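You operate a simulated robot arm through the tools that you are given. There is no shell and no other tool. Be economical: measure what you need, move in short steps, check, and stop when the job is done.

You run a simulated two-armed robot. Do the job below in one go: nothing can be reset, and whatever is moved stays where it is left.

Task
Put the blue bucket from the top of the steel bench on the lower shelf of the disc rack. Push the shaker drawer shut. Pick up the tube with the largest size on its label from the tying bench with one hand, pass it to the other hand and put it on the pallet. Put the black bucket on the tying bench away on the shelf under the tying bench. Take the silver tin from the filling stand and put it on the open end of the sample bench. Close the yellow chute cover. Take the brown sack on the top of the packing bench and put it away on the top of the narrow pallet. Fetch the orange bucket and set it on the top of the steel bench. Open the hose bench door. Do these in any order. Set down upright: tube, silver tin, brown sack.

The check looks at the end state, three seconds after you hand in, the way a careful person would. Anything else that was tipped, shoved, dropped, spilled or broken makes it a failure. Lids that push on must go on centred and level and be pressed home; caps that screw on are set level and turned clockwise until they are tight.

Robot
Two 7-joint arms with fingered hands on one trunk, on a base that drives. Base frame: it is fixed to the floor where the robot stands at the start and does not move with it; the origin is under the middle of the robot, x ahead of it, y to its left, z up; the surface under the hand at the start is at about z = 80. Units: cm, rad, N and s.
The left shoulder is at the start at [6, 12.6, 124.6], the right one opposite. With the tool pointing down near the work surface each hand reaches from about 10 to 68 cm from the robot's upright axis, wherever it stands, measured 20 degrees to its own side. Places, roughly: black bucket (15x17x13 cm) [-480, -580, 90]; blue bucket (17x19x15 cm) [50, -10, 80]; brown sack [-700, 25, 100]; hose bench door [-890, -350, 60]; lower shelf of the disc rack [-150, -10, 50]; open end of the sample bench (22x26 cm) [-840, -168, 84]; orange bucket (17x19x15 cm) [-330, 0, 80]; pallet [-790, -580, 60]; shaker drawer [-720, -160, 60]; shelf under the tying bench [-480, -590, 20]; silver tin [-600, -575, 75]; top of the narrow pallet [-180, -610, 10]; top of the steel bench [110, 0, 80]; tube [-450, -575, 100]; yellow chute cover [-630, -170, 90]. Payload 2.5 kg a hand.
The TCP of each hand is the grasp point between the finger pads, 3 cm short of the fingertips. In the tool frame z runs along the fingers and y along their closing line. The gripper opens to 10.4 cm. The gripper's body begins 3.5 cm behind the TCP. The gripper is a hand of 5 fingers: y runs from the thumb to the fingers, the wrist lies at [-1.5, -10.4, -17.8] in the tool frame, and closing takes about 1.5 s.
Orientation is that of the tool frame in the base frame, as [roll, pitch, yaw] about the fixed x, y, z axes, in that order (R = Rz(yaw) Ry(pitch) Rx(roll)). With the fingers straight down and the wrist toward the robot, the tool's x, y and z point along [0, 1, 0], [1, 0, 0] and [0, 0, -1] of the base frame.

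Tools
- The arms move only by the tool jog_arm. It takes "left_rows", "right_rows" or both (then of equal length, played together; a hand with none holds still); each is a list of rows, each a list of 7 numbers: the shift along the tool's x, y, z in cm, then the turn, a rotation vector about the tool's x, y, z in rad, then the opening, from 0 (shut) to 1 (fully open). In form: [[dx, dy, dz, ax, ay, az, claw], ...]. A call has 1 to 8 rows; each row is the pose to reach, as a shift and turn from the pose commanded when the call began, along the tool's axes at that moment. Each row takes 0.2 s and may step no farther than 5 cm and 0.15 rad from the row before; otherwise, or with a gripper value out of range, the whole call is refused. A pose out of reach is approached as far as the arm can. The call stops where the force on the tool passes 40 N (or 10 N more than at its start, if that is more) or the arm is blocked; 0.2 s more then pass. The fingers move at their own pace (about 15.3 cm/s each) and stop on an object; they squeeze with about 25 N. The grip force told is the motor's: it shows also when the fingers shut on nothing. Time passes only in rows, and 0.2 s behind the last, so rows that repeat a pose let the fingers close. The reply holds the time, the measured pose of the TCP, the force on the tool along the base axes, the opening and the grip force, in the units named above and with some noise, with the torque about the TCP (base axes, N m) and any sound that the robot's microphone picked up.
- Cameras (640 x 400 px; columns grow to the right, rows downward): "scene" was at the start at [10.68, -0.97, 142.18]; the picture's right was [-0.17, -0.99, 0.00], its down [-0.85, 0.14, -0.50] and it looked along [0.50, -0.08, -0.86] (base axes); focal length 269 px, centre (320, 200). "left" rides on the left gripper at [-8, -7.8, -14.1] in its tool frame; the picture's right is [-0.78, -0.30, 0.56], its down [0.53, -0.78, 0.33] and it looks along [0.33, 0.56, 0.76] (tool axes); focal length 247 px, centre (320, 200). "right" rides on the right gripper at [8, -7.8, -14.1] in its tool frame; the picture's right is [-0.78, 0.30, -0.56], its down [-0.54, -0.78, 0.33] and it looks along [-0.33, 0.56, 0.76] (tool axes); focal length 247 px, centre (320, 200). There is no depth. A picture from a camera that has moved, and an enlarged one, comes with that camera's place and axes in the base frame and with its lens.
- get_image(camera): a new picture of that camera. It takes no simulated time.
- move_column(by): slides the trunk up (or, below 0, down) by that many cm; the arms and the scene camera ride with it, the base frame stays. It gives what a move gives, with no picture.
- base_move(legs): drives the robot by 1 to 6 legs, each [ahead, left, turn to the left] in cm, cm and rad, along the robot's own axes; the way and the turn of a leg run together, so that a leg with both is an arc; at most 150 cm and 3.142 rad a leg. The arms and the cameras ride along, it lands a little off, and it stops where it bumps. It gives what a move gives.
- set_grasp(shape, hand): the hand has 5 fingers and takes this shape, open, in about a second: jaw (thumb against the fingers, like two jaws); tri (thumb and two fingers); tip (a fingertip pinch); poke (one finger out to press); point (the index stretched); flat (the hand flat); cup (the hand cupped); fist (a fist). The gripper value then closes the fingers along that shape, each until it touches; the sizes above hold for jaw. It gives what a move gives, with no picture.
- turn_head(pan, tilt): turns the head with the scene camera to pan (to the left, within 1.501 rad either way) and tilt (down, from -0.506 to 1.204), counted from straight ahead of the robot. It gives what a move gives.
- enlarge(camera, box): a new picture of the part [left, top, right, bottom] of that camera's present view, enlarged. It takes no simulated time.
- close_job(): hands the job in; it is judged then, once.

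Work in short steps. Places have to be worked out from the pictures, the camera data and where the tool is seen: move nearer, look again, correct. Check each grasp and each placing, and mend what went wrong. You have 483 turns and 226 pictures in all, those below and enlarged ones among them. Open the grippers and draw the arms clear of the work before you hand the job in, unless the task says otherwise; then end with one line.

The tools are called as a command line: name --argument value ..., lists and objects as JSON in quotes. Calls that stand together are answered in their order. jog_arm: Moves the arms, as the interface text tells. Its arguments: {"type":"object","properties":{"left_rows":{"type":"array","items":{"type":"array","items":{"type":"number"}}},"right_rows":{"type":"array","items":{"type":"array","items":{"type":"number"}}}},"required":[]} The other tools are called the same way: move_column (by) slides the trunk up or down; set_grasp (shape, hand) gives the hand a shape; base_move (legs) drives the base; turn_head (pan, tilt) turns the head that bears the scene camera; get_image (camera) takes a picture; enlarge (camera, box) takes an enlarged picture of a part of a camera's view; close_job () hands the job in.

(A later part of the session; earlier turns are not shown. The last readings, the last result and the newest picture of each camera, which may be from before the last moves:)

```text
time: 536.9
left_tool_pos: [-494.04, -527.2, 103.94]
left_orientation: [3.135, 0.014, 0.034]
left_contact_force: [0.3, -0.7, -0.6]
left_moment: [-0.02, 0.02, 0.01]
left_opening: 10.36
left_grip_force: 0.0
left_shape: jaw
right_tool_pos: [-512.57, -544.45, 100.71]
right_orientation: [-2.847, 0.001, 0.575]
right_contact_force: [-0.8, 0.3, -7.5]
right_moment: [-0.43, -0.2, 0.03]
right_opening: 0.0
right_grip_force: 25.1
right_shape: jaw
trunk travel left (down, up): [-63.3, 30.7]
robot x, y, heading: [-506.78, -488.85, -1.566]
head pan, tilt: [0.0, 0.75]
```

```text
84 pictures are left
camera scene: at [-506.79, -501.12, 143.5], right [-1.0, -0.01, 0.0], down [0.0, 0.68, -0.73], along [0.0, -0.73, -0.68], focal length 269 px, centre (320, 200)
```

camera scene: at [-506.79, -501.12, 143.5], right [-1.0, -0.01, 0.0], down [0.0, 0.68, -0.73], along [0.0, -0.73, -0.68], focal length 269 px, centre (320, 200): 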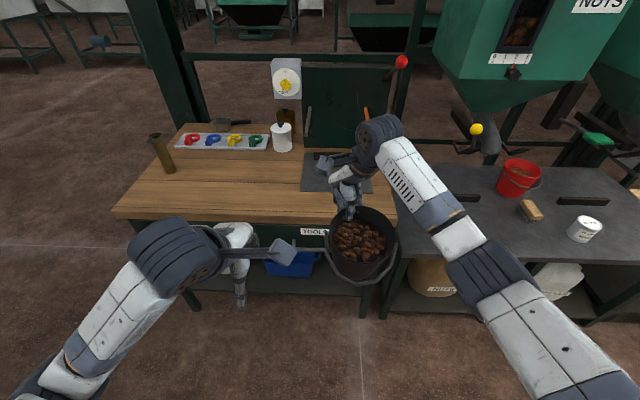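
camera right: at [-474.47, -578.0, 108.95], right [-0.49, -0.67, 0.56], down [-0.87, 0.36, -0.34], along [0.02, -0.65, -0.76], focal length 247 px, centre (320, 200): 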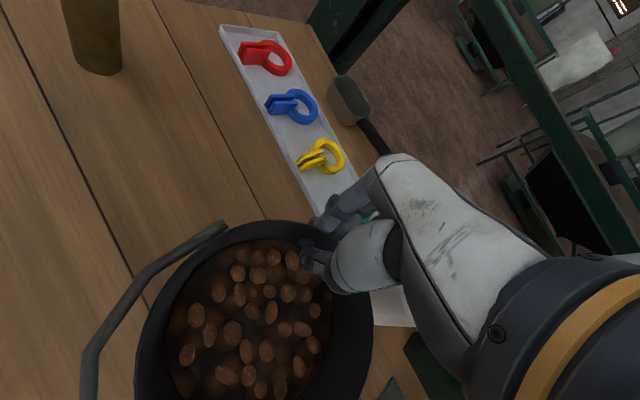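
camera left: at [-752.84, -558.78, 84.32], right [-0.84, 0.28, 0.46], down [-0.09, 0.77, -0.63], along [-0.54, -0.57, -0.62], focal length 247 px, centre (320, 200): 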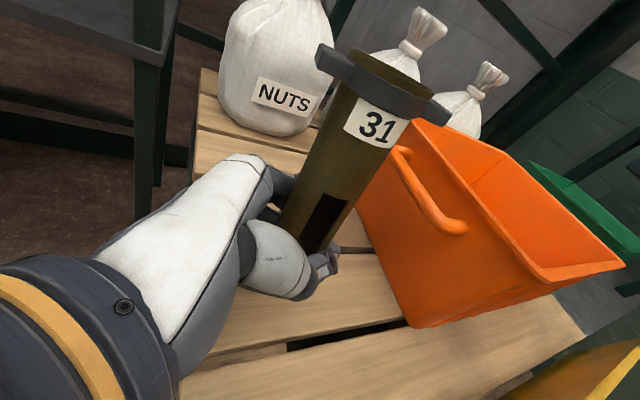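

I back 8 cm more for clearance and lower the column, then look at the shelf.

base_move --legs '[[-9, 0, 0]]'

move_column --by -40

move_column --by -20

turn_head --pan 0 --tilt 0.6

get_image --camera "scene"

```text
time: 538.0
left_tool_pos: [-493.9, -518.34, 103.97]
left_orientation: [3.133, 0.013, 0.035]
left_contact_force: [0.4, 0.1, 0.5]
left_moment: [-0.03, -0.01, -0.03]
left_opening: 10.36
left_grip_force: 0.0
left_shape: jaw
right_tool_pos: [-512.6, -535.54, 100.92]
right_orientation: [-2.849, 0.002, 0.573]
right_contact_force: [0.4, -0.4, -7.5]
right_moment: [-0.41, -0.18, 0.02]
right_opening: 0.0
right_grip_force: 24.8
right_shape: jaw
trunk travel left (down, up): [-63.3, 30.7]
robot x, y, heading: [-506.84, -480.13, -1.566]
head pan, tilt: [0.0, 0.75]
```

```text
time: 541.8
left_tool_pos: [-493.94, -518.24, 63.96]
left_orientation: [3.136, 0.011, 0.036]
left_contact_force: [0.9, -0.6, -0.4]
left_moment: [0.01, 0.01, 0.03]
left_opening: 10.38
left_grip_force: 0.1
left_shape: jaw
right_tool_pos: [-512.69, -535.6, 60.81]
right_orientation: [-2.846, 0.0, 0.572]
right_contact_force: [-0.7, -0.1, -6.9]
right_moment: [-0.39, -0.22, 0.03]
right_opening: 0.0
right_grip_force: 25.3
right_shape: jaw
trunk travel left (down, up): [-23.3, 70.7]
robot x, y, heading: [-507.1, -480.22, -1.567]
head pan, tilt: [0.0, 0.75]
```

```text
time: 544.0
left_tool_pos: [-493.87, -518.31, 43.91]
left_orientation: [3.136, 0.013, 0.035]
left_contact_force: [-0.6, 0.0, -0.3]
left_moment: [0.02, -0.07, 0.02]
left_opening: 10.4
left_grip_force: 0.0
left_shape: jaw
right_tool_pos: [-512.46, -535.49, 40.83]
right_orientation: [-2.847, 0.0, 0.574]
right_contact_force: [0.4, -0.2, -7.5]
right_moment: [-0.43, -0.21, 0.01]
right_opening: 0.0
right_grip_force: 25.2
right_shape: jaw
trunk travel left (down, up): [-3.3, 90.7]
robot x, y, heading: [-506.72, -479.82, -1.563]
head pan, tilt: [0.0, 0.75]
```

```text
time: 544.7
left_tool_pos: [-494.01, -518.24, 43.96]
left_orientation: [3.132, 0.012, 0.034]
left_contact_force: [0.2, 0.1, -0.2]
left_moment: [0.0, -0.03, 0.0]
left_opening: 10.37
left_grip_force: 0.1
left_shape: jaw
right_tool_pos: [-512.47, -535.46, 40.71]
right_orientation: [-2.846, 0.0, 0.572]
right_contact_force: [0.7, -0.5, -8.0]
right_moment: [-0.43, -0.2, 0.04]
right_opening: 0.0
right_grip_force: 24.9
right_shape: jaw
trunk travel left (down, up): [-3.3, 90.7]
robot x, y, heading: [-506.94, -479.77, -1.57]
head pan, tilt: [0.0, 0.6]
```

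```text
83 pictures are left
camera scene: at [-506.77, -492.75, 84.78], right [-1.0, -0.01, 0.0], down [0.0, 0.57, -0.82], along [0.0, -0.82, -0.57], focal length 269 px, centre (320, 200)
```

scene: 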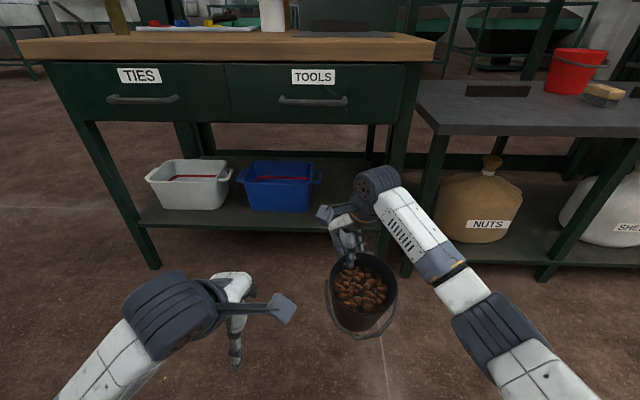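

I check the bucket's level and the slot more closely.

enlarge --camera "scene" --box '[220, 140, 440, 350]'

get_image --camera "left"

```text
1.90 times, centred on (330, 245) of scene
camera zoom: at [-506.77, -492.75, 84.78], right [-1.0, -0.01, 0.0], down [0.0, 0.57, -0.82], along [0.0, -0.82, -0.57], focal length 513 px, centre (301, 114)
```

zoom: 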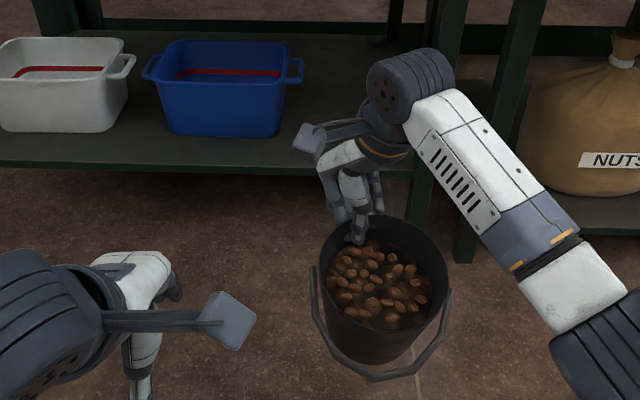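

```text
81 pictures are left
camera left: at [-502.1, -510.63, 58.0], right [-0.79, 0.27, -0.55], down [0.5, 0.79, -0.34], along [0.34, -0.55, -0.76], focal length 247 px, centre (320, 200)
```

left: 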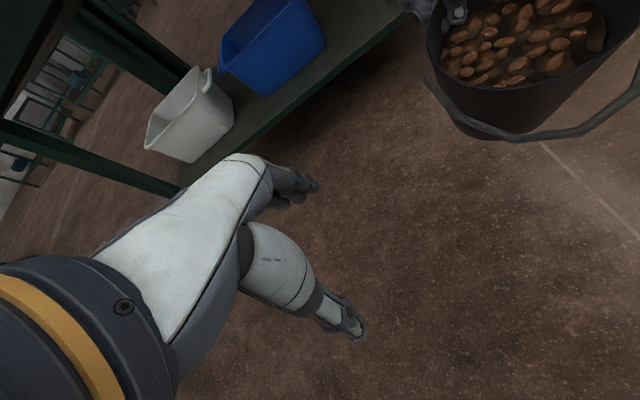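

The bucket droops ~17° toward near-right, and this far-side grip leaves little headroom under the drawers. I'll set it on the floor in the lane and regrip it from the east, where the bail is at the side. First I back off 45 cm.

base_move --legs '[[-45, 0, 0]]'

move_column --by -3.2

jog_arm --right_rows '[[0, -0.9, 3, 0, 0, 0, 0], [0, -1.8, 6, 0, 0, 0, 0], [0, -2.7, 9, 0.04, 0, 0, 0], [0, -3.6, 12, 0.08, 0, 0, 0], [0, -4.5, 15, 0.12, 0, 0, 0]]'

get_image --camera "scene"

```text
time: 547.4
left_tool_pos: [-494.09, -473.26, 44.01]
left_orientation: [3.134, 0.011, 0.035]
left_contact_force: [0.2, 0.0, 0.5]
left_moment: [-0.01, 0.01, 0.02]
left_opening: 10.38
left_grip_force: 0.0
left_shape: jaw
right_tool_pos: [-512.76, -490.64, 40.75]
right_orientation: [-2.847, 0.0, 0.573]
right_contact_force: [0.9, 0.0, -7.2]
right_moment: [-0.42, -0.18, -0.02]
right_opening: 0.02
right_grip_force: 25.2
right_shape: jaw
trunk travel left (down, up): [-3.3, 90.7]
robot x, y, heading: [-507.15, -435.03, -1.558]
head pan, tilt: [0.0, 0.6]
```

```text
time: 548.2
left_tool_pos: [-494.21, -473.28, 40.8]
left_orientation: [3.133, 0.013, 0.034]
left_contact_force: [0.1, 0.3, 0.1]
left_moment: [0.01, -0.06, 0.01]
left_opening: 10.37
left_grip_force: 0.2
left_shape: jaw
right_tool_pos: [-512.82, -490.63, 37.6]
right_orientation: [-2.849, 0.003, 0.573]
right_contact_force: [-0.4, 0.2, -7.3]
right_moment: [-0.43, -0.2, 0.01]
right_opening: 0.0
right_grip_force: 24.4
right_shape: jaw
trunk travel left (down, up): [-0.1, 93.9]
robot x, y, heading: [-506.96, -434.88, -1.568]
head pan, tilt: [0.0, 0.6]
```

```text
time: 549.4
left_tool_pos: [-494.22, -473.24, 40.78]
left_orientation: [3.135, 0.012, 0.036]
left_contact_force: [-0.2, -0.1, 0.8]
left_moment: [0.01, 0.01, 0.04]
left_opening: 10.4
left_grip_force: 0.1
left_shape: jaw
right_tool_pos: [-517.47, -483.3, 24.57]
right_orientation: [-2.728, 0.002, 0.574]
right_contact_force: [0.5, 1.0, -6.9]
right_moment: [-0.5, -0.28, -0.03]
right_opening: 0.0
right_grip_force: 24.9
right_shape: jaw
trunk travel left (down, up): [-0.1, 93.9]
robot x, y, heading: [-507.24, -435.08, -1.561]
head pan, tilt: [0.0, 0.6]
```

```text
80 pictures are left
camera scene: at [-507.02, -447.82, 81.59], right [-1.0, -0.01, 0.0], down [0.0, 0.57, -0.82], along [0.01, -0.82, -0.57], focal length 269 px, centre (320, 200)
```

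scene: 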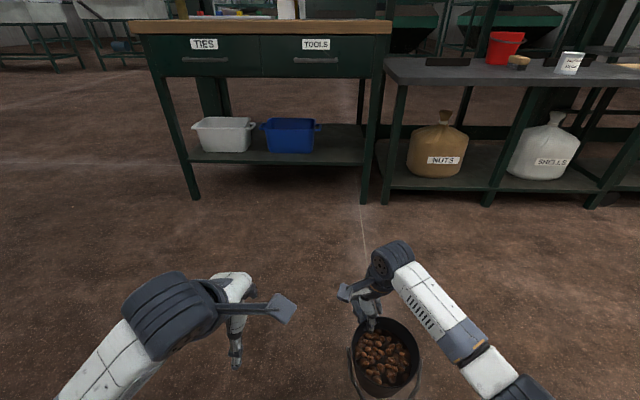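

I keep lowering straight down until the bucket touches the floor.

jog_arm --right_rows '[[0, 0.8, 1.8, 0, 0, 0, 0], [0, 1.6, 3.7, 0, 0, 0, 0], [0, 2.4, 5.5, 0, 0, 0, 0]]'

jog_arm --right_rows '[[0, 0.4, 0.9, 0, 0, 0, 0], [0, 0.8, 1.8, 0, 0, 0, 0]]'

get_image --camera "scene"

```text
time: 550.2
left_tool_pos: [-494.1, -473.32, 40.71]
left_orientation: [3.135, 0.012, 0.035]
left_contact_force: [0.4, -0.1, -0.1]
left_moment: [0.0, -0.01, -0.02]
left_opening: 10.4
left_grip_force: 0.1
left_shape: jaw
right_tool_pos: [-517.63, -483.23, 18.57]
right_orientation: [-2.726, 0.0, 0.575]
right_contact_force: [0.2, 0.3, -7.2]
right_moment: [-0.47, -0.25, -0.01]
right_opening: 0.0
right_grip_force: 24.8
right_shape: jaw
trunk travel left (down, up): [-0.1, 93.9]
robot x, y, heading: [-507.4, -435.33, -1.568]
head pan, tilt: [0.0, 0.6]
```

```text
time: 550.8
left_tool_pos: [-494.14, -473.26, 40.7]
left_orientation: [3.136, 0.013, 0.036]
left_contact_force: [0.5, -0.5, -0.8]
left_moment: [-0.03, 0.0, -0.01]
left_opening: 10.36
left_grip_force: 0.1
left_shape: jaw
right_tool_pos: [-517.47, -483.33, 16.5]
right_orientation: [-2.727, 0.0, 0.571]
right_contact_force: [0.5, -0.1, -6.5]
right_moment: [-0.43, -0.23, 0.0]
right_opening: 0.0
right_grip_force: 25.0
right_shape: jaw
trunk travel left (down, up): [-0.1, 93.9]
robot x, y, heading: [-507.12, -435.16, -1.568]
head pan, tilt: [0.0, 0.6]
```

```text
79 pictures are left
camera scene: at [-507.03, -447.82, 81.59], right [-1.0, -0.01, 0.0], down [0.0, 0.57, -0.82], along [0.01, -0.82, -0.57], focal length 269 px, centre (320, 200)
```

scene: 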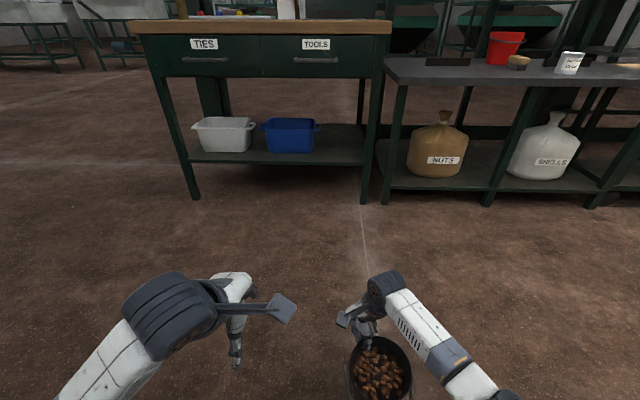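

Still hanging; I lower further in small steps.

jog_arm --right_rows '[[0, 0.4, 0.9, 0, 0, 0, 0], [0, 0.8, 1.8, 0, 0, 0, 0]]'

jog_arm --right_rows '[[0, 0.3, 0.7, 0, 0, 0, 0], [0, 0.5, 1.2, 0, 0, 0, 0]]'

turn_head --pan -0.1 --tilt 1.0

get_image --camera "scene"

```text
time: 551.4
left_tool_pos: [-494.18, -473.27, 40.66]
left_orientation: [3.134, 0.011, 0.034]
left_contact_force: [0.4, 0.0, -0.4]
left_moment: [0.02, -0.02, 0.01]
left_opening: 10.36
left_grip_force: 0.0
left_shape: jaw
right_tool_pos: [-517.47, -483.36, 14.5]
right_orientation: [-2.726, 0.001, 0.572]
right_contact_force: [-0.6, -0.1, -7.3]
right_moment: [-0.52, -0.25, -0.01]
right_opening: 0.02
right_grip_force: 25.1
right_shape: jaw
trunk travel left (down, up): [-0.1, 93.9]
robot x, y, heading: [-507.44, -435.02, -1.564]
head pan, tilt: [0.0, 0.6]
```

```text
time: 552.0
left_tool_pos: [-494.15, -473.31, 40.74]
left_orientation: [3.135, 0.011, 0.034]
left_contact_force: [0.6, -0.7, 0.7]
left_moment: [-0.01, 0.01, -0.02]
left_opening: 10.39
left_grip_force: 0.1
left_shape: jaw
right_tool_pos: [-517.4, -483.49, 13.4]
right_orientation: [-2.731, 0.003, 0.575]
right_contact_force: [1.5, -2.4, -3.4]
right_moment: [-0.3, -0.23, -0.04]
right_opening: 0.02
right_grip_force: 25.1
right_shape: jaw
trunk travel left (down, up): [-0.1, 93.9]
robot x, y, heading: [-507.19, -435.09, -1.564]
head pan, tilt: [0.0, 0.6]
```

```text
time: 552.9
left_tool_pos: [-494.17, -473.35, 40.76]
left_orientation: [3.135, 0.012, 0.034]
left_contact_force: [0.1, -1.4, 0.3]
left_moment: [-0.01, 0.02, 0.01]
left_opening: 10.38
left_grip_force: 0.0
left_shape: jaw
right_tool_pos: [-517.48, -483.39, 13.32]
right_orientation: [-2.728, 0.001, 0.571]
right_contact_force: [0.9, -2.9, -1.9]
right_moment: [-0.28, -0.19, -0.01]
right_opening: 0.01
right_grip_force: 24.9
right_shape: jaw
trunk travel left (down, up): [-0.1, 93.9]
robot x, y, heading: [-507.3, -435.42, -1.565]
head pan, tilt: [-0.099, 1.0]
```

```text
78 pictures are left
camera scene: at [-507.73, -445.91, 78.4], right [-1.0, 0.09, 0.0], down [0.08, 0.84, -0.54], along [-0.05, -0.54, -0.84], focal length 269 px, centre (320, 200)
```

scene: 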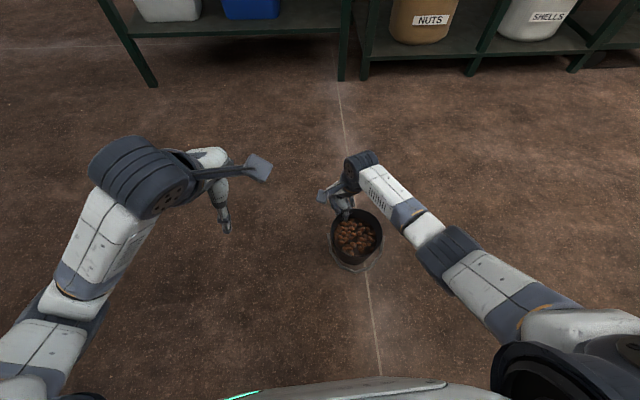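

It touches nearly level. I lower 0.6 more, open, and withdraw upward.

jog_arm --right_rows '[[0, 0.25, 0.55, 0, 0, 0, 0], [0, 0.25, 0.55, 0, 0, 0, 0.3], [0, 0.25, 0.55, 0, 0, 0, 0.6], [0, 0.25, 0.55, 0, 0, 0, 0.7], [0, 0.25, 0.55, 0, 0, 0, 0.7]]'

move_column --by 20

get_image --camera "scene"

```text
time: 554.1
left_tool_pos: [-494.19, -473.4, 40.72]
left_orientation: [3.135, 0.012, 0.034]
left_contact_force: [-0.3, 0.4, -1.0]
left_moment: [0.01, 0.02, 0.0]
left_opening: 10.35
left_grip_force: 0.0
left_shape: jaw
right_tool_pos: [-517.47, -483.31, 12.68]
right_orientation: [-2.729, 0.002, 0.573]
right_contact_force: [-0.1, 0.8, 0.5]
right_moment: [0.01, -0.02, 0.01]
right_opening: 7.27
right_grip_force: 0.0
right_shape: jaw
trunk travel left (down, up): [-0.1, 93.9]
robot x, y, heading: [-507.01, -435.13, -1.566]
head pan, tilt: [-0.099, 1.0]
```

```text
time: 556.2
left_tool_pos: [-494.21, -473.31, 60.56]
left_orientation: [3.133, 0.012, 0.036]
left_contact_force: [-0.3, 0.0, 0.2]
left_moment: [0.02, 0.03, 0.0]
left_opening: 10.38
left_grip_force: 0.1
left_shape: jaw
right_tool_pos: [-517.5, -483.38, 32.75]
right_orientation: [-2.727, 0.002, 0.573]
right_contact_force: [-0.4, -0.3, -0.4]
right_moment: [-0.01, 0.0, 0.01]
right_opening: 7.23
right_grip_force: 0.1
right_shape: jaw
trunk travel left (down, up): [-20.1, 73.9]
robot x, y, heading: [-507.52, -434.98, -1.564]
head pan, tilt: [-0.099, 1.0]
```

```text
77 pictures are left
camera scene: at [-507.72, -445.9, 98.39], right [-1.0, 0.09, 0.0], down [0.08, 0.84, -0.54], along [-0.05, -0.54, -0.84], focal length 269 px, centre (320, 200)
```

scene: 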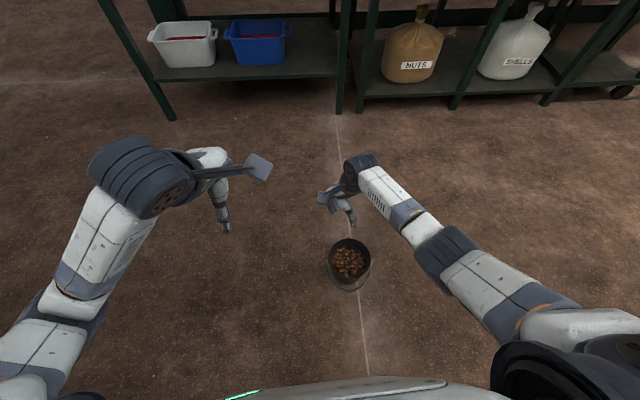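

The bucket stands upright on the floor at about (-520.5,-476.6). I drive around to its east side, facing west.

base_move --legs '[[0, 72, 0], [48, 0, 0], [0, 0, -1.57], [32, 0, 0]]'

jog_arm --left_rows '[[0, 0, 0, 0, 0, 0.13, 1], [0, 0, 0, 0, 0, 0.26, 1], [0, 0, 0, 0, 0, 0.39, 1], [0, 0, 0, 0, 0, 0.52, 1]]' --right_rows '[[-4, -2, 0, -0.1, 0, 0.1, 1], [-8, -4, 0, -0.2, 0, 0.2, 1], [-12, -6, 0, -0.3, 0, 0.3, 1], [-15, -8, 0, -0.41, 0, 0.4, 1]]'

turn_head --pan 0 --tilt 1.0

get_image --camera "scene"

get_image --camera "left"

```text
time: 568.2
left_tool_pos: [-505.01, -497.09, 60.8]
left_orientation: [3.134, 0.013, -1.524]
left_contact_force: [0.0, -0.8, 0.2]
left_moment: [0.0, -0.02, 0.01]
left_opening: 10.4
left_grip_force: 0.1
left_shape: jaw
right_tool_pos: [-515.34, -474.0, 32.65]
right_orientation: [-2.729, 0.003, -0.985]
right_contact_force: [-0.1, 0.2, 1.2]
right_moment: [-0.03, 0.02, 0.01]
right_opening: 7.23
right_grip_force: 0.2
right_shape: jaw
trunk travel left (down, up): [-20.1, 73.9]
robot x, y, heading: [-467.2, -483.6, -3.126]
head pan, tilt: [-0.099, 1.0]
```

```text
time: 569.2
left_tool_pos: [-505.01, -497.02, 60.81]
left_orientation: [3.128, 0.006, -2.049]
left_contact_force: [0.2, -0.2, 0.1]
left_moment: [-0.03, 0.02, -0.03]
left_opening: 10.36
left_grip_force: 0.1
left_shape: jaw
right_tool_pos: [-517.6, -457.35, 35.96]
right_orientation: [3.121, 0.08, -1.376]
right_contact_force: [0.1, -1.3, 0.9]
right_moment: [0.01, 0.02, 0.02]
right_opening: 10.39
right_grip_force: 0.0
right_shape: jaw
trunk travel left (down, up): [-20.1, 73.9]
robot x, y, heading: [-467.29, -483.67, -3.125]
head pan, tilt: [-0.099, 1.0]
```

```text
time: 569.9
left_tool_pos: [-505.0, -497.08, 60.72]
left_orientation: [3.129, 0.008, -2.044]
left_contact_force: [0.9, -0.3, 0.4]
left_moment: [-0.01, -0.02, 0.02]
left_opening: 10.38
left_grip_force: 0.1
left_shape: jaw
right_tool_pos: [-517.58, -457.39, 35.94]
right_orientation: [3.124, 0.08, -1.374]
right_contact_force: [-0.6, 0.1, 0.1]
right_moment: [0.03, 0.02, -0.02]
right_opening: 10.39
right_grip_force: 0.1
right_shape: jaw
trunk travel left (down, up): [-20.1, 73.9]
robot x, y, heading: [-467.01, -484.0, -3.125]
head pan, tilt: [0.0, 1.0]
```

```text
76 pictures are left
camera scene: at [-477.87, -483.76, 98.4], right [-0.02, 1.0, 0.0], down [0.84, 0.01, -0.54], along [-0.54, -0.01, -0.84], focal length 269 px, centre (320, 200)
```

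scene: 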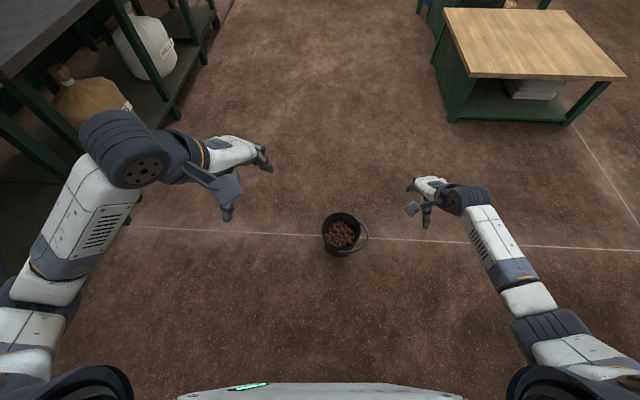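

```text
75 pictures are left
camera left: at [-494.38, -493.64, 74.75], right [0.61, 0.56, -0.56], down [0.45, -0.83, -0.35], along [-0.65, -0.04, -0.76], focal length 247 px, centre (320, 200)
```

left: 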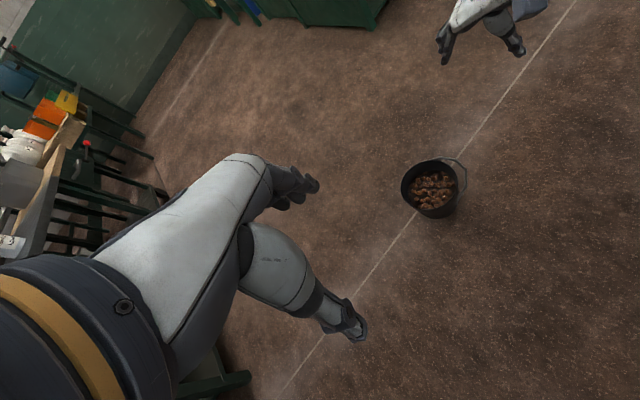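

Bail is on the robot's right; rim centre (-520.3,-476.9). I lower the column and take the left hand above the near-left rim point (-514.1,-480.1).

move_column --by -20

jog_arm --left_rows '[[-2.8, 4, 2, 0, 0, 0, 1], [-5.5, 8, 4, 0, 0, 0, 1], [-8.3, 12, 6, 0, 0, 0, 1], [-11, 15.9, 8, 0, 0, 0, 1], [-11, 15.9, 12, 0, 0, 0, 1], [-11, 15.9, 16, 0, 0, 0, 1]]'

get_image --camera "left"

```text
time: 572.0
left_tool_pos: [-505.06, -497.07, 40.76]
left_orientation: [3.128, 0.006, -2.043]
left_contact_force: [0.0, -1.1, 0.1]
left_moment: [0.0, -0.05, -0.03]
left_opening: 10.38
left_grip_force: 0.1
left_shape: jaw
right_tool_pos: [-517.52, -457.29, 15.95]
right_orientation: [3.125, 0.081, -1.377]
right_contact_force: [-0.5, -0.1, 0.0]
right_moment: [-0.01, 0.02, -0.02]
right_opening: 10.36
right_grip_force: 0.0
right_shape: jaw
trunk travel left (down, up): [-0.1, 93.9]
robot x, y, heading: [-467.22, -483.77, -3.125]
head pan, tilt: [0.0, 1.0]
```

```text
refused: row 1 steps farther than a row can; nothing moved
```

```text
74 pictures are left
camera left: at [-494.37, -493.65, 54.75], right [0.61, 0.56, -0.56], down [0.44, -0.83, -0.35], along [-0.65, -0.04, -0.76], focal length 247 px, centre (320, 200)
```

left: 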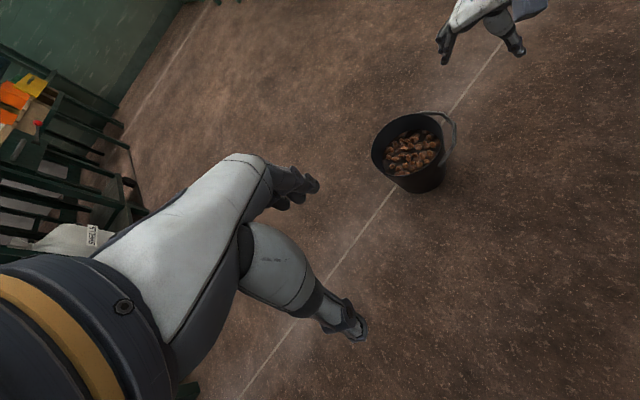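

Steps were too long; I redo it with smaller ones.

jog_arm --left_rows '[[-2.5, 3.6, 1, 0, 0, 0, 1], [-5, 7.2, 2, 0, 0, 0, 1], [-7.5, 10.8, 3, 0, 0, 0, 1], [-10, 14.4, 4, 0, 0, 0, 1], [-11, 16, 8, 0, 0, 0, 1], [-11, 16, 12, 0, 0, 0, 1], [-11, 16, 15, 0, 0, 0, 1]]'

get_image --camera "left"

```text
time: 573.6
left_tool_pos: [-514.39, -479.71, 26.02]
left_orientation: [3.127, 0.005, -2.046]
left_contact_force: [-0.4, 1.1, 0.0]
left_moment: [-0.02, 0.0, -0.01]
left_opening: 10.39
left_grip_force: 0.1
left_shape: jaw
right_tool_pos: [-517.53, -457.33, 15.98]
right_orientation: [3.123, 0.08, -1.377]
right_contact_force: [0.7, -0.4, -0.1]
right_moment: [0.01, 0.02, -0.01]
right_opening: 10.37
right_grip_force: 0.0
right_shape: jaw
trunk travel left (down, up): [-0.1, 93.9]
robot x, y, heading: [-467.03, -483.25, -3.121]
head pan, tilt: [0.0, 1.0]
```

```text
73 pictures are left
camera left: at [-503.76, -476.3, 40.0], right [0.61, 0.56, -0.56], down [0.44, -0.83, -0.35], along [-0.65, -0.03, -0.76], focal length 247 px, centre (320, 200)
```

left: 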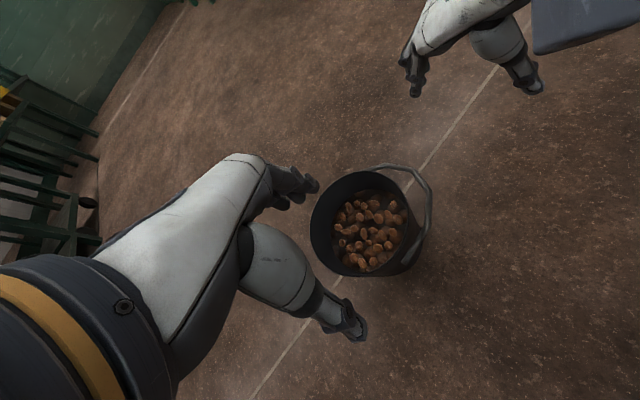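

The rim is right below the TCP. I descend 13.3 cm and check.

jog_arm --left_rows '[[0, 0, 4.5, 0, 0, 0, 1], [0, 0, 9, 0, 0, 0, 1], [0, 0, 12, 0, 0, 0, 1], [0, 0, 13.3, 0, 0, 0, 1]]'

get_image --camera "left"

```text
time: 574.6
left_tool_pos: [-514.57, -479.58, 12.82]
left_orientation: [3.129, 0.005, -2.044]
left_contact_force: [-0.6, 0.6, -0.7]
left_moment: [0.0, 0.0, 0.01]
left_opening: 10.39
left_grip_force: 0.0
left_shape: jaw
right_tool_pos: [-517.51, -457.33, 15.8]
right_orientation: [3.123, 0.08, -1.377]
right_contact_force: [0.7, 0.8, 0.2]
right_moment: [0.01, -0.01, 0.0]
right_opening: 10.38
right_grip_force: 0.1
right_shape: jaw
trunk travel left (down, up): [-0.1, 93.9]
robot x, y, heading: [-466.79, -483.6, -3.126]
head pan, tilt: [0.0, 1.0]
```

```text
72 pictures are left
camera left: at [-503.85, -476.23, 26.71], right [0.61, 0.56, -0.56], down [0.44, -0.83, -0.35], along [-0.65, -0.04, -0.76], focal length 247 px, centre (320, 200)
```

left: 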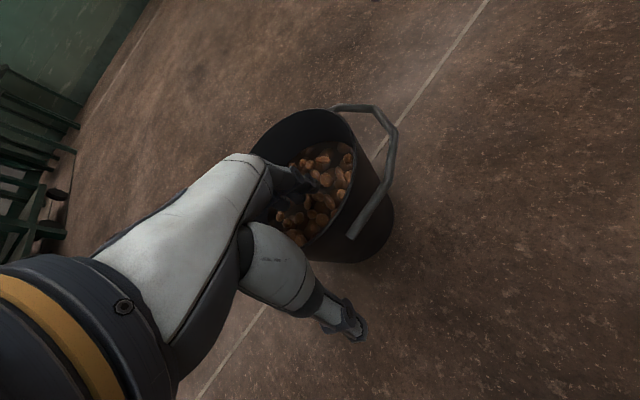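

Good straddle, bail clear. I close, then lift while tilting back to keep it level.

jog_arm --left_rows '[[0, 0, 0, 0, 0, 0, 0.6], [0, 0, 0, 0, 0, 0, 0.2], [0, 0, 0, 0, 0, 0, 0], [0, 0, 0, 0, 0, 0, 0], [0, 0, 0, 0, 0, 0, 0], [0, 0, 0, 0, 0, 0, 0], [0, 0, 0, 0, 0, 0, 0]]'

jog_arm --left_rows '[[0, 0, -0.7, -0.05, 0, 0, 0], [0, 0, -1.5, -0.12, 0, 0, 0], [0, 0, -3, -0.2, 0, 0, 0], [0, 0, -5, -0.28, 0, 0, 0], [0, 0, -8, -0.35, 0, 0, 0], [0, 0, -8, -0.4, 0, 0, 0]]'

get_image --camera "left"

enlarge --camera "scene" --box '[220, 140, 440, 340]'

```text
time: 576.2
left_tool_pos: [-514.45, -479.63, 12.72]
left_orientation: [3.128, 0.008, -2.044]
left_contact_force: [-0.8, 1.5, -0.8]
left_moment: [0.02, 0.01, -0.15]
left_opening: 0.12
left_grip_force: 25.0
left_shape: jaw
right_tool_pos: [-517.55, -457.4, 16.0]
right_orientation: [3.125, 0.081, -1.377]
right_contact_force: [0.1, 0.1, 0.3]
right_moment: [0.01, 0.01, -0.02]
right_opening: 10.4
right_grip_force: 0.0
right_shape: jaw
trunk travel left (down, up): [-0.1, 93.9]
robot x, y, heading: [-466.65, -483.65, -3.123]
head pan, tilt: [0.0, 1.0]
```

```text
time: 577.6
left_tool_pos: [-514.34, -479.76, 20.59]
left_orientation: [2.728, 0.007, -2.047]
left_contact_force: [0.6, -0.7, -6.8]
left_moment: [-0.15, -0.46, -0.01]
left_opening: 0.08
left_grip_force: 24.9
left_shape: jaw
right_tool_pos: [-517.53, -457.55, 15.84]
right_orientation: [3.123, 0.08, -1.377]
right_contact_force: [0.8, 0.6, 0.1]
right_moment: [0.01, 0.0, -0.01]
right_opening: 10.38
right_grip_force: 0.0
right_shape: jaw
trunk travel left (down, up): [-0.1, 93.9]
robot x, y, heading: [-467.2, -484.07, -3.12]
head pan, tilt: [0.0, 1.0]
```

```text
71 pictures are left
camera left: at [-499.45, -478.55, 30.44], right [0.4, 0.67, -0.62], down [0.27, -0.74, -0.62], along [-0.88, 0.08, -0.48], focal length 247 px, centre (320, 200)
```

left: 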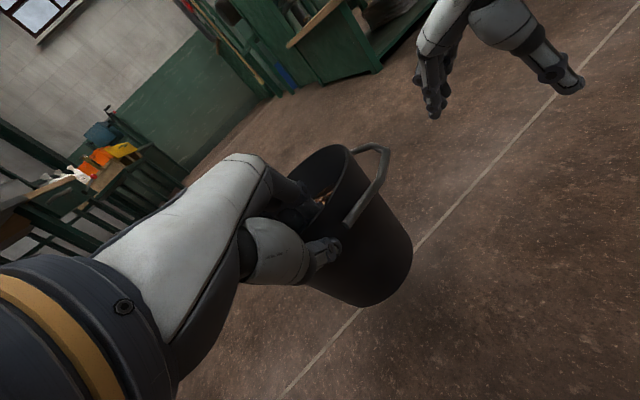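

```text
2.00 times, centred on (330, 240) of scene
camera zoom: at [-477.9, -483.76, 78.39], right [-0.02, 1.0, 0.0], down [0.84, 0.01, -0.54], along [-0.54, -0.01, -0.84], focal length 538 px, centre (300, 120)
```

zoom: 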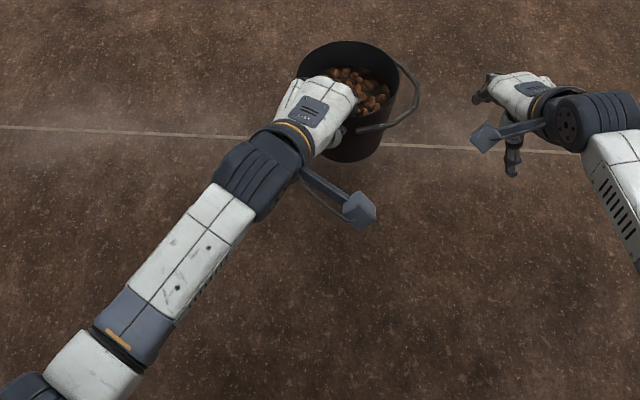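

Held, roughly level (7 N). I raise 18 cm, turn to face the bench and line up with the slot.

move_column --by 19

base_move --legs '[[0, 0, 1.555], [0, -44, 0]]'

turn_head --pan 0 --tilt 0.7

get_image --camera "scene"

```text
time: 579.7
left_tool_pos: [-514.56, -479.79, 39.68]
left_orientation: [2.729, 0.007, -2.044]
left_contact_force: [-0.3, 0.1, -7.4]
left_moment: [-0.14, -0.51, 0.0]
left_opening: 0.08
left_grip_force: 24.7
left_shape: jaw
right_tool_pos: [-517.6, -457.35, 34.85]
right_orientation: [3.124, 0.08, -1.377]
right_contact_force: [-0.2, 1.0, 1.0]
right_moment: [-0.01, -0.02, -0.01]
right_opening: 10.38
right_grip_force: 0.0
right_shape: jaw
trunk travel left (down, up): [-19.1, 74.9]
robot x, y, heading: [-467.12, -483.97, -3.124]
head pan, tilt: [0.0, 1.0]
```

```text
time: 586.2
left_tool_pos: [-516.07, -530.85, 39.64]
left_orientation: [2.729, 0.006, -0.496]
left_contact_force: [0.8, 0.5, -7.0]
left_moment: [0.47, -0.19, 0.01]
left_opening: 0.08
left_grip_force: 25.1
left_shape: jaw
right_tool_pos: [-538.42, -533.21, 34.78]
right_orientation: [3.125, 0.081, 0.171]
right_contact_force: [0.5, -0.2, 0.1]
right_moment: [0.01, 0.0, -0.01]
right_opening: 10.38
right_grip_force: 0.0
right_shape: jaw
trunk travel left (down, up): [-19.1, 74.9]
robot x, y, heading: [-510.75, -483.2, -1.577]
head pan, tilt: [0.0, 1.0]
```

```text
time: 587.0
left_tool_pos: [-516.0, -530.81, 39.68]
left_orientation: [2.731, 0.006, -0.496]
left_contact_force: [0.0, -0.3, -7.9]
left_moment: [0.51, -0.17, 0.01]
left_opening: 0.06
left_grip_force: 24.9
left_shape: jaw
right_tool_pos: [-538.44, -533.36, 34.95]
right_orientation: [3.124, 0.081, 0.171]
right_contact_force: [0.3, 0.3, 0.0]
right_moment: [-0.01, -0.02, 0.02]
right_opening: 10.39
right_grip_force: 0.1
right_shape: jaw
trunk travel left (down, up): [-19.1, 74.9]
robot x, y, heading: [-511.08, -483.47, -1.58]
head pan, tilt: [0.0, 0.7]
```

```text
69 pictures are left
camera scene: at [-510.97, -495.86, 99.72], right [-1.0, 0.01, 0.0], down [0.0, 0.65, -0.76], along [0.0, -0.76, -0.65], focal length 269 px, centre (320, 200)
```

scene: 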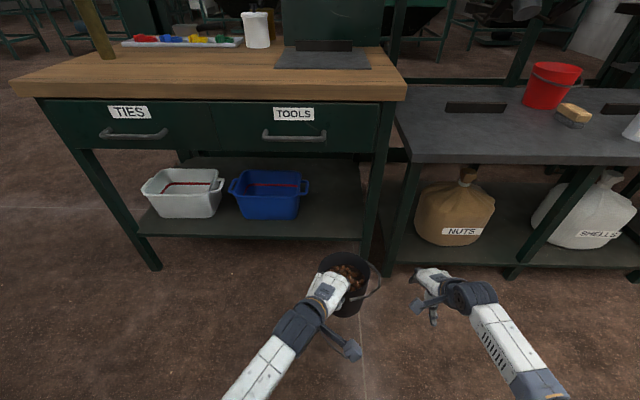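

Slot fits (margins ~4 cm each side). First I retract the right hand so it won't hit the neighbouring bench.

jog_arm --right_rows '[[0, -4, 0, 0, 0, 0, 1], [0, -8, -1, 0, 0, 0, 1], [0, -12, -2, 0, 0, 0, 1], [0, -16, -3, 0, 0, 0, 1], [0, -20, -4, 0, 0, 0, 1], [0, -23, -5, 0, 0, 0, 1]]'

base_move --legs '[[25, 0, 0]]'

get_image --camera "scene"

```text
time: 588.4
left_tool_pos: [-515.99, -530.74, 39.62]
left_orientation: [2.733, 0.007, -0.498]
left_contact_force: [0.6, 0.6, -7.5]
left_moment: [0.5, -0.18, -0.02]
left_opening: 0.08
left_grip_force: 25.6
left_shape: jaw
right_tool_pos: [-542.16, -510.83, 39.64]
right_orientation: [3.125, 0.081, 0.174]
right_contact_force: [-0.3, 0.2, 0.2]
right_moment: [0.03, 0.01, -0.02]
right_opening: 10.39
right_grip_force: 0.0
right_shape: jaw
trunk travel left (down, up): [-19.1, 74.9]
robot x, y, heading: [-510.82, -483.49, -1.577]
head pan, tilt: [0.0, 0.7]
```

```text
time: 590.2
left_tool_pos: [-516.02, -555.81, 39.61]
left_orientation: [2.734, 0.006, -0.496]
left_contact_force: [7.8, 2.1, -8.1]
left_moment: [0.58, -0.36, 0.17]
left_opening: 0.04
left_grip_force: 24.7
left_shape: jaw
right_tool_pos: [-542.19, -535.61, 39.6]
right_orientation: [3.125, 0.08, 0.171]
right_contact_force: [0.0, 0.1, 0.3]
right_moment: [-0.02, -0.02, -0.05]
right_opening: 10.39
right_grip_force: 0.1
right_shape: jaw
trunk travel left (down, up): [-19.1, 74.9]
robot x, y, heading: [-511.04, -508.35, -1.575]
head pan, tilt: [0.0, 0.7]
```

```text
68 pictures are left
camera scene: at [-511.09, -520.84, 99.73], right [-1.0, 0.01, 0.0], down [0.0, 0.64, -0.76], along [0.0, -0.76, -0.64], focal length 269 px, centre (320, 200)
```

scene: 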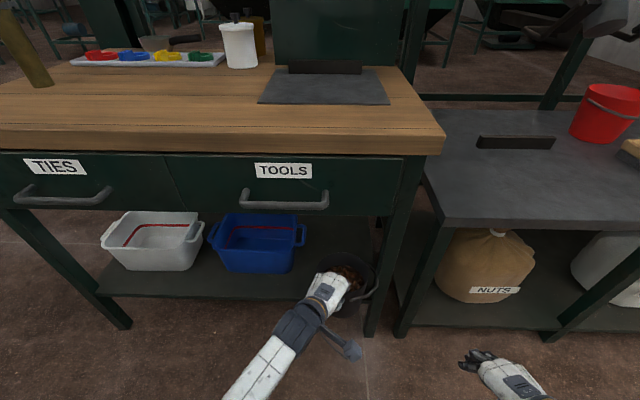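

The bail touches the leg (7.8 N sideways). I back 6, shift left 3.5 cm and look again.

base_move --legs '[[-6, 0, 0], [0, 3.5, 0]]'

enlarge --camera "scene" --box '[200, 170, 420, 350]'

```text
time: 591.6
left_tool_pos: [-512.51, -549.92, 39.52]
left_orientation: [2.733, 0.004, -0.496]
left_contact_force: [0.7, -0.3, -8.2]
left_moment: [0.47, -0.17, -0.02]
left_opening: 0.07
left_grip_force: 24.8
left_shape: jaw
right_tool_pos: [-538.58, -529.65, 39.55]
right_orientation: [3.124, 0.081, 0.171]
right_contact_force: [0.4, -0.1, 0.0]
right_moment: [0.03, -0.01, 0.01]
right_opening: 10.38
right_grip_force: 0.0
right_shape: jaw
trunk travel left (down, up): [-19.1, 74.9]
robot x, y, heading: [-507.2, -502.0, -1.579]
head pan, tilt: [0.0, 0.7]
```

```text
2.22 times, centred on (310, 260) of scene
camera zoom: at [-507.57, -514.87, 99.73], right [-1.0, 0.01, 0.0], down [0.0, 0.64, -0.76], along [0.0, -0.76, -0.64], focal length 598 px, centre (342, 67)
```

zoom: 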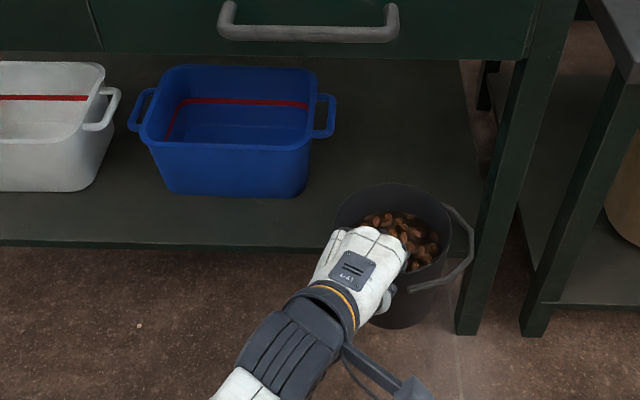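

I shift right 1.5 cm and go ahead 20 cm.

base_move --legs '[[0, -1.5, 0], [12, 0, 0]]'

base_move --legs '[[8.5, 0, 0]]'

enlarge --camera "scene" --box '[200, 170, 420, 350]'

```text
time: 593.2
left_tool_pos: [-514.06, -561.48, 39.51]
left_orientation: [2.735, 0.005, -0.497]
left_contact_force: [0.4, 0.1, -6.9]
left_moment: [0.5, -0.13, 0.01]
left_opening: 0.07
left_grip_force: 25.0
left_shape: jaw
right_tool_pos: [-540.15, -541.54, 39.6]
right_orientation: [3.124, 0.08, 0.172]
right_contact_force: [-0.6, -0.5, -0.2]
right_moment: [-0.04, 0.02, 0.01]
right_opening: 10.39
right_grip_force: 0.1
right_shape: jaw
trunk travel left (down, up): [-19.1, 74.9]
robot x, y, heading: [-509.27, -514.4, -1.577]
head pan, tilt: [0.0, 0.7]
```

```text
time: 594.3
left_tool_pos: [-514.05, -569.99, 39.57]
left_orientation: [2.736, 0.006, -0.497]
left_contact_force: [-0.3, -0.6, -6.9]
left_moment: [0.46, -0.13, 0.01]
left_opening: 0.07
left_grip_force: 24.8
left_shape: jaw
right_tool_pos: [-540.2, -549.84, 39.48]
right_orientation: [3.124, 0.08, 0.171]
right_contact_force: [0.0, 0.0, 0.1]
right_moment: [0.0, 0.01, -0.04]
right_opening: 10.38
right_grip_force: 0.0
right_shape: jaw
trunk travel left (down, up): [-19.1, 74.9]
robot x, y, heading: [-508.99, -523.01, -1.577]
head pan, tilt: [0.0, 0.7]
```

```text
2.22 times, centred on (310, 260) of scene
camera zoom: at [-509.18, -535.11, 99.73], right [-1.0, 0.01, 0.0], down [0.0, 0.64, -0.76], along [0.0, -0.76, -0.64], focal length 598 px, centre (342, 67)
```

zoom: 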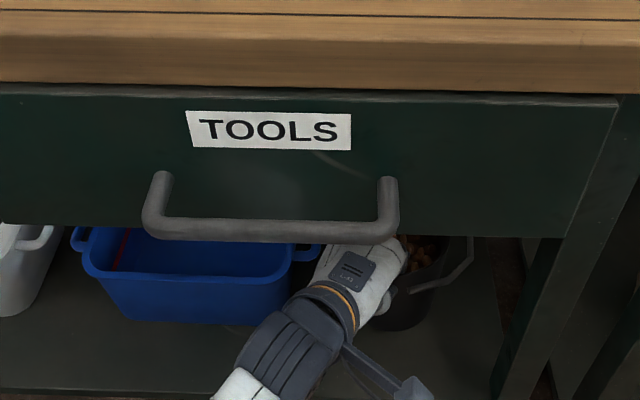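

In place without contact. I lower with the column in steps.

move_column --by -4

move_column --by -1

move_column --by -0.8

move_column --by -0.8

```text
time: 595.1
left_tool_pos: [-514.27, -570.14, 36.13]
left_orientation: [2.718, 0.008, -0.498]
left_contact_force: [2.2, 6.7, 23.5]
left_moment: [-0.08, 0.05, -0.11]
left_opening: 0.16
left_grip_force: 24.8
left_shape: jaw
right_tool_pos: [-540.37, -549.94, 35.6]
right_orientation: [3.122, 0.082, 0.172]
right_contact_force: [-0.2, -0.5, -0.4]
right_moment: [0.01, 0.01, -0.02]
right_opening: 10.39
right_grip_force: 0.0
right_shape: jaw
trunk travel left (down, up): [-15.1, 78.9]
robot x, y, heading: [-508.95, -522.97, -1.576]
head pan, tilt: [0.0, 0.7]
```

```text
time: 595.7
left_tool_pos: [-514.21, -570.25, 35.26]
left_orientation: [2.711, 0.005, -0.499]
left_contact_force: [4.7, 9.1, 34.1]
left_moment: [-0.23, 0.17, -0.22]
left_opening: 0.31
left_grip_force: 24.8
left_shape: jaw
right_tool_pos: [-540.36, -549.94, 34.67]
right_orientation: [3.121, 0.082, 0.173]
right_contact_force: [-0.2, 0.9, 0.3]
right_moment: [0.07, 0.04, 0.0]
right_opening: 10.38
right_grip_force: 0.0
right_shape: jaw
trunk travel left (down, up): [-14.1, 79.9]
robot x, y, heading: [-508.87, -522.36, -1.577]
head pan, tilt: [0.0, 0.7]
```

```text
time: 596.3
left_tool_pos: [-514.37, -570.27, 34.78]
left_orientation: [2.709, 0.006, -0.498]
left_contact_force: [5.2, 7.7, 35.9]
left_moment: [-0.31, 0.34, -0.29]
left_opening: 0.31
left_grip_force: 24.8
left_shape: jaw
right_tool_pos: [-540.32, -549.81, 33.87]
right_orientation: [3.122, 0.083, 0.171]
right_contact_force: [-1.0, -0.5, 0.8]
right_moment: [0.0, 0.0, -0.06]
right_opening: 10.4
right_grip_force: 0.1
right_shape: jaw
trunk travel left (down, up): [-13.3, 80.7]
robot x, y, heading: [-509.51, -522.32, -1.576]
head pan, tilt: [0.0, 0.7]
```

```text
time: 596.8
left_tool_pos: [-514.63, -570.45, 34.34]
left_orientation: [2.692, 0.009, -0.5]
left_contact_force: [0.2, 2.9, 11.9]
left_moment: [0.18, 0.15, -0.15]
left_opening: 0.29
left_grip_force: 25.4
left_shape: jaw
right_tool_pos: [-540.24, -549.92, 32.97]
right_orientation: [3.123, 0.082, 0.173]
right_contact_force: [0.3, -0.3, -0.5]
right_moment: [0.02, -0.02, 0.0]
right_opening: 10.39
right_grip_force: 0.0
right_shape: jaw
trunk travel left (down, up): [-12.4, 81.6]
robot x, y, heading: [-509.13, -522.52, -1.578]
head pan, tilt: [0.0, 0.7]
stopped: the force on the tool passed its limit at 48 N (the readings are from after the stop); the commanded pose is now the measured one
```

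It's down on the shelf. I ease up slightly and look with the left camera before releasing.

move_column --by 0.6

get_image --camera "left"

get_image --camera "right"

```text
time: 597.4
left_tool_pos: [-514.26, -570.48, 34.53]
left_orientation: [2.707, 0.008, -0.499]
left_contact_force: [-1.7, -2.1, -0.3]
left_moment: [0.18, 0.07, -0.08]
left_opening: 0.22
left_grip_force: 25.0
left_shape: jaw
right_tool_pos: [-540.25, -549.92, 33.55]
right_orientation: [3.124, 0.08, 0.173]
right_contact_force: [0.0, -0.3, 0.4]
right_moment: [0.0, 0.02, 0.0]
right_opening: 10.39
right_grip_force: 0.1
right_shape: jaw
trunk travel left (down, up): [-13.0, 81.0]
robot x, y, heading: [-509.32, -522.82, -1.576]
head pan, tilt: [0.0, 0.7]
```

```text
65 pictures are left
camera left: at [-515.12, -555.13, 43.94], right [-0.67, 0.4, -0.62], down [0.74, 0.24, -0.63], along [-0.1, -0.88, -0.46], focal length 247 px, centre (320, 200)
```

left: 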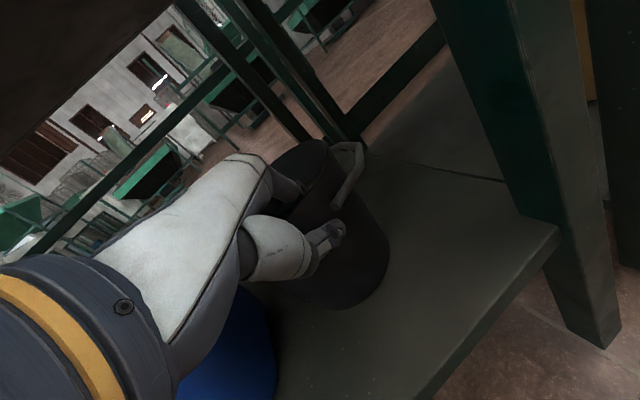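

```text
64 pictures are left
camera right: at [-532.75, -540.36, 46.9], right [-0.67, -0.41, 0.62], down [-0.68, 0.66, -0.3], along [-0.29, -0.63, -0.72], focal length 247 px, centre (320, 200)
```

right: 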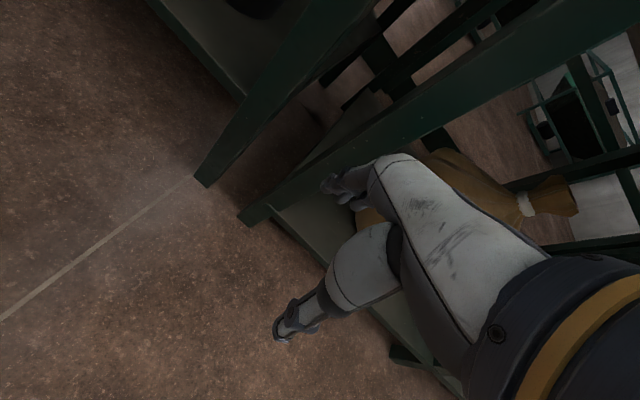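

The bucket sits flat on the shelf. I open, rise 7 cm, and back out.

jog_arm --left_rows '[[0, 0, 0, 0, 0, 0, 0.3], [0, 0, 0, 0, 0, 0, 0.5], [0, 0, 0, 0, 0, 0, 0.6], [0, 0, 0, 0, 0, 0, 0.6]]'

move_column --by 6.5

base_move --legs '[[-30, 0, 0]]'

get_image --camera "scene"

```text
time: 598.4
left_tool_pos: [-514.43, -570.46, 34.62]
left_orientation: [2.701, 0.009, -0.499]
left_contact_force: [-0.4, 1.2, 1.2]
left_moment: [0.02, -0.01, -0.02]
left_opening: 6.2
left_grip_force: 0.1
left_shape: jaw
right_tool_pos: [-540.38, -549.92, 33.52]
right_orientation: [3.124, 0.082, 0.173]
right_contact_force: [0.2, 1.1, 1.2]
right_moment: [0.01, 0.0, 0.03]
right_opening: 10.39
right_grip_force: 0.1
right_shape: jaw
trunk travel left (down, up): [-13.0, 81.0]
robot x, y, heading: [-509.07, -522.47, -1.577]
head pan, tilt: [0.0, 0.7]
```

```text
time: 599.4
left_tool_pos: [-514.36, -570.48, 41.21]
left_orientation: [2.702, 0.009, -0.501]
left_contact_force: [-0.3, -0.4, -0.5]
left_moment: [0.02, 0.0, -0.02]
left_opening: 6.2
left_grip_force: 0.1
left_shape: jaw
right_tool_pos: [-540.23, -550.03, 40.14]
right_orientation: [3.125, 0.082, 0.174]
right_contact_force: [-0.2, 0.3, 0.0]
right_moment: [-0.01, 0.01, 0.0]
right_opening: 10.36
right_grip_force: 0.0
right_shape: jaw
trunk travel left (down, up): [-19.5, 74.5]
robot x, y, heading: [-509.25, -522.8, -1.576]
head pan, tilt: [0.0, 0.7]
```

```text
time: 601.5
left_tool_pos: [-514.19, -540.2, 41.03]
left_orientation: [2.702, 0.009, -0.499]
left_contact_force: [0.0, -0.2, 0.6]
left_moment: [0.0, 0.03, 0.02]
left_opening: 6.19
left_grip_force: 0.0
left_shape: jaw
right_tool_pos: [-540.12, -519.89, 40.1]
right_orientation: [3.123, 0.081, 0.174]
right_contact_force: [0.3, -0.7, 0.2]
right_moment: [0.0, 0.03, 0.02]
right_opening: 10.39
right_grip_force: 0.0
right_shape: jaw
trunk travel left (down, up): [-19.5, 74.5]
robot x, y, heading: [-508.73, -492.7, -1.58]
head pan, tilt: [0.0, 0.7]
```

```text
63 pictures are left
camera scene: at [-509.01, -504.92, 100.21], right [-1.0, 0.0, 0.0], down [0.0, 0.64, -0.76], along [0.0, -0.76, -0.64], focal length 269 px, centre (320, 200)
```

scene: 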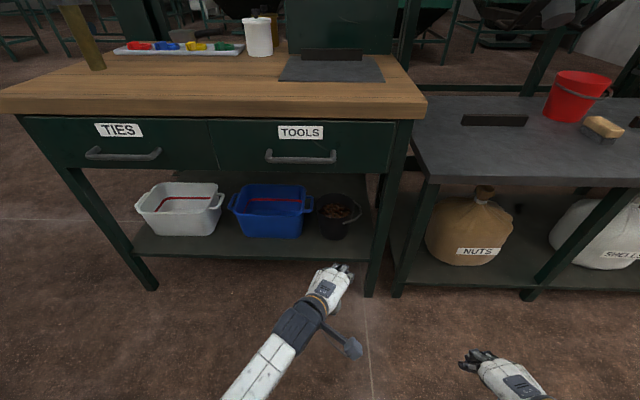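

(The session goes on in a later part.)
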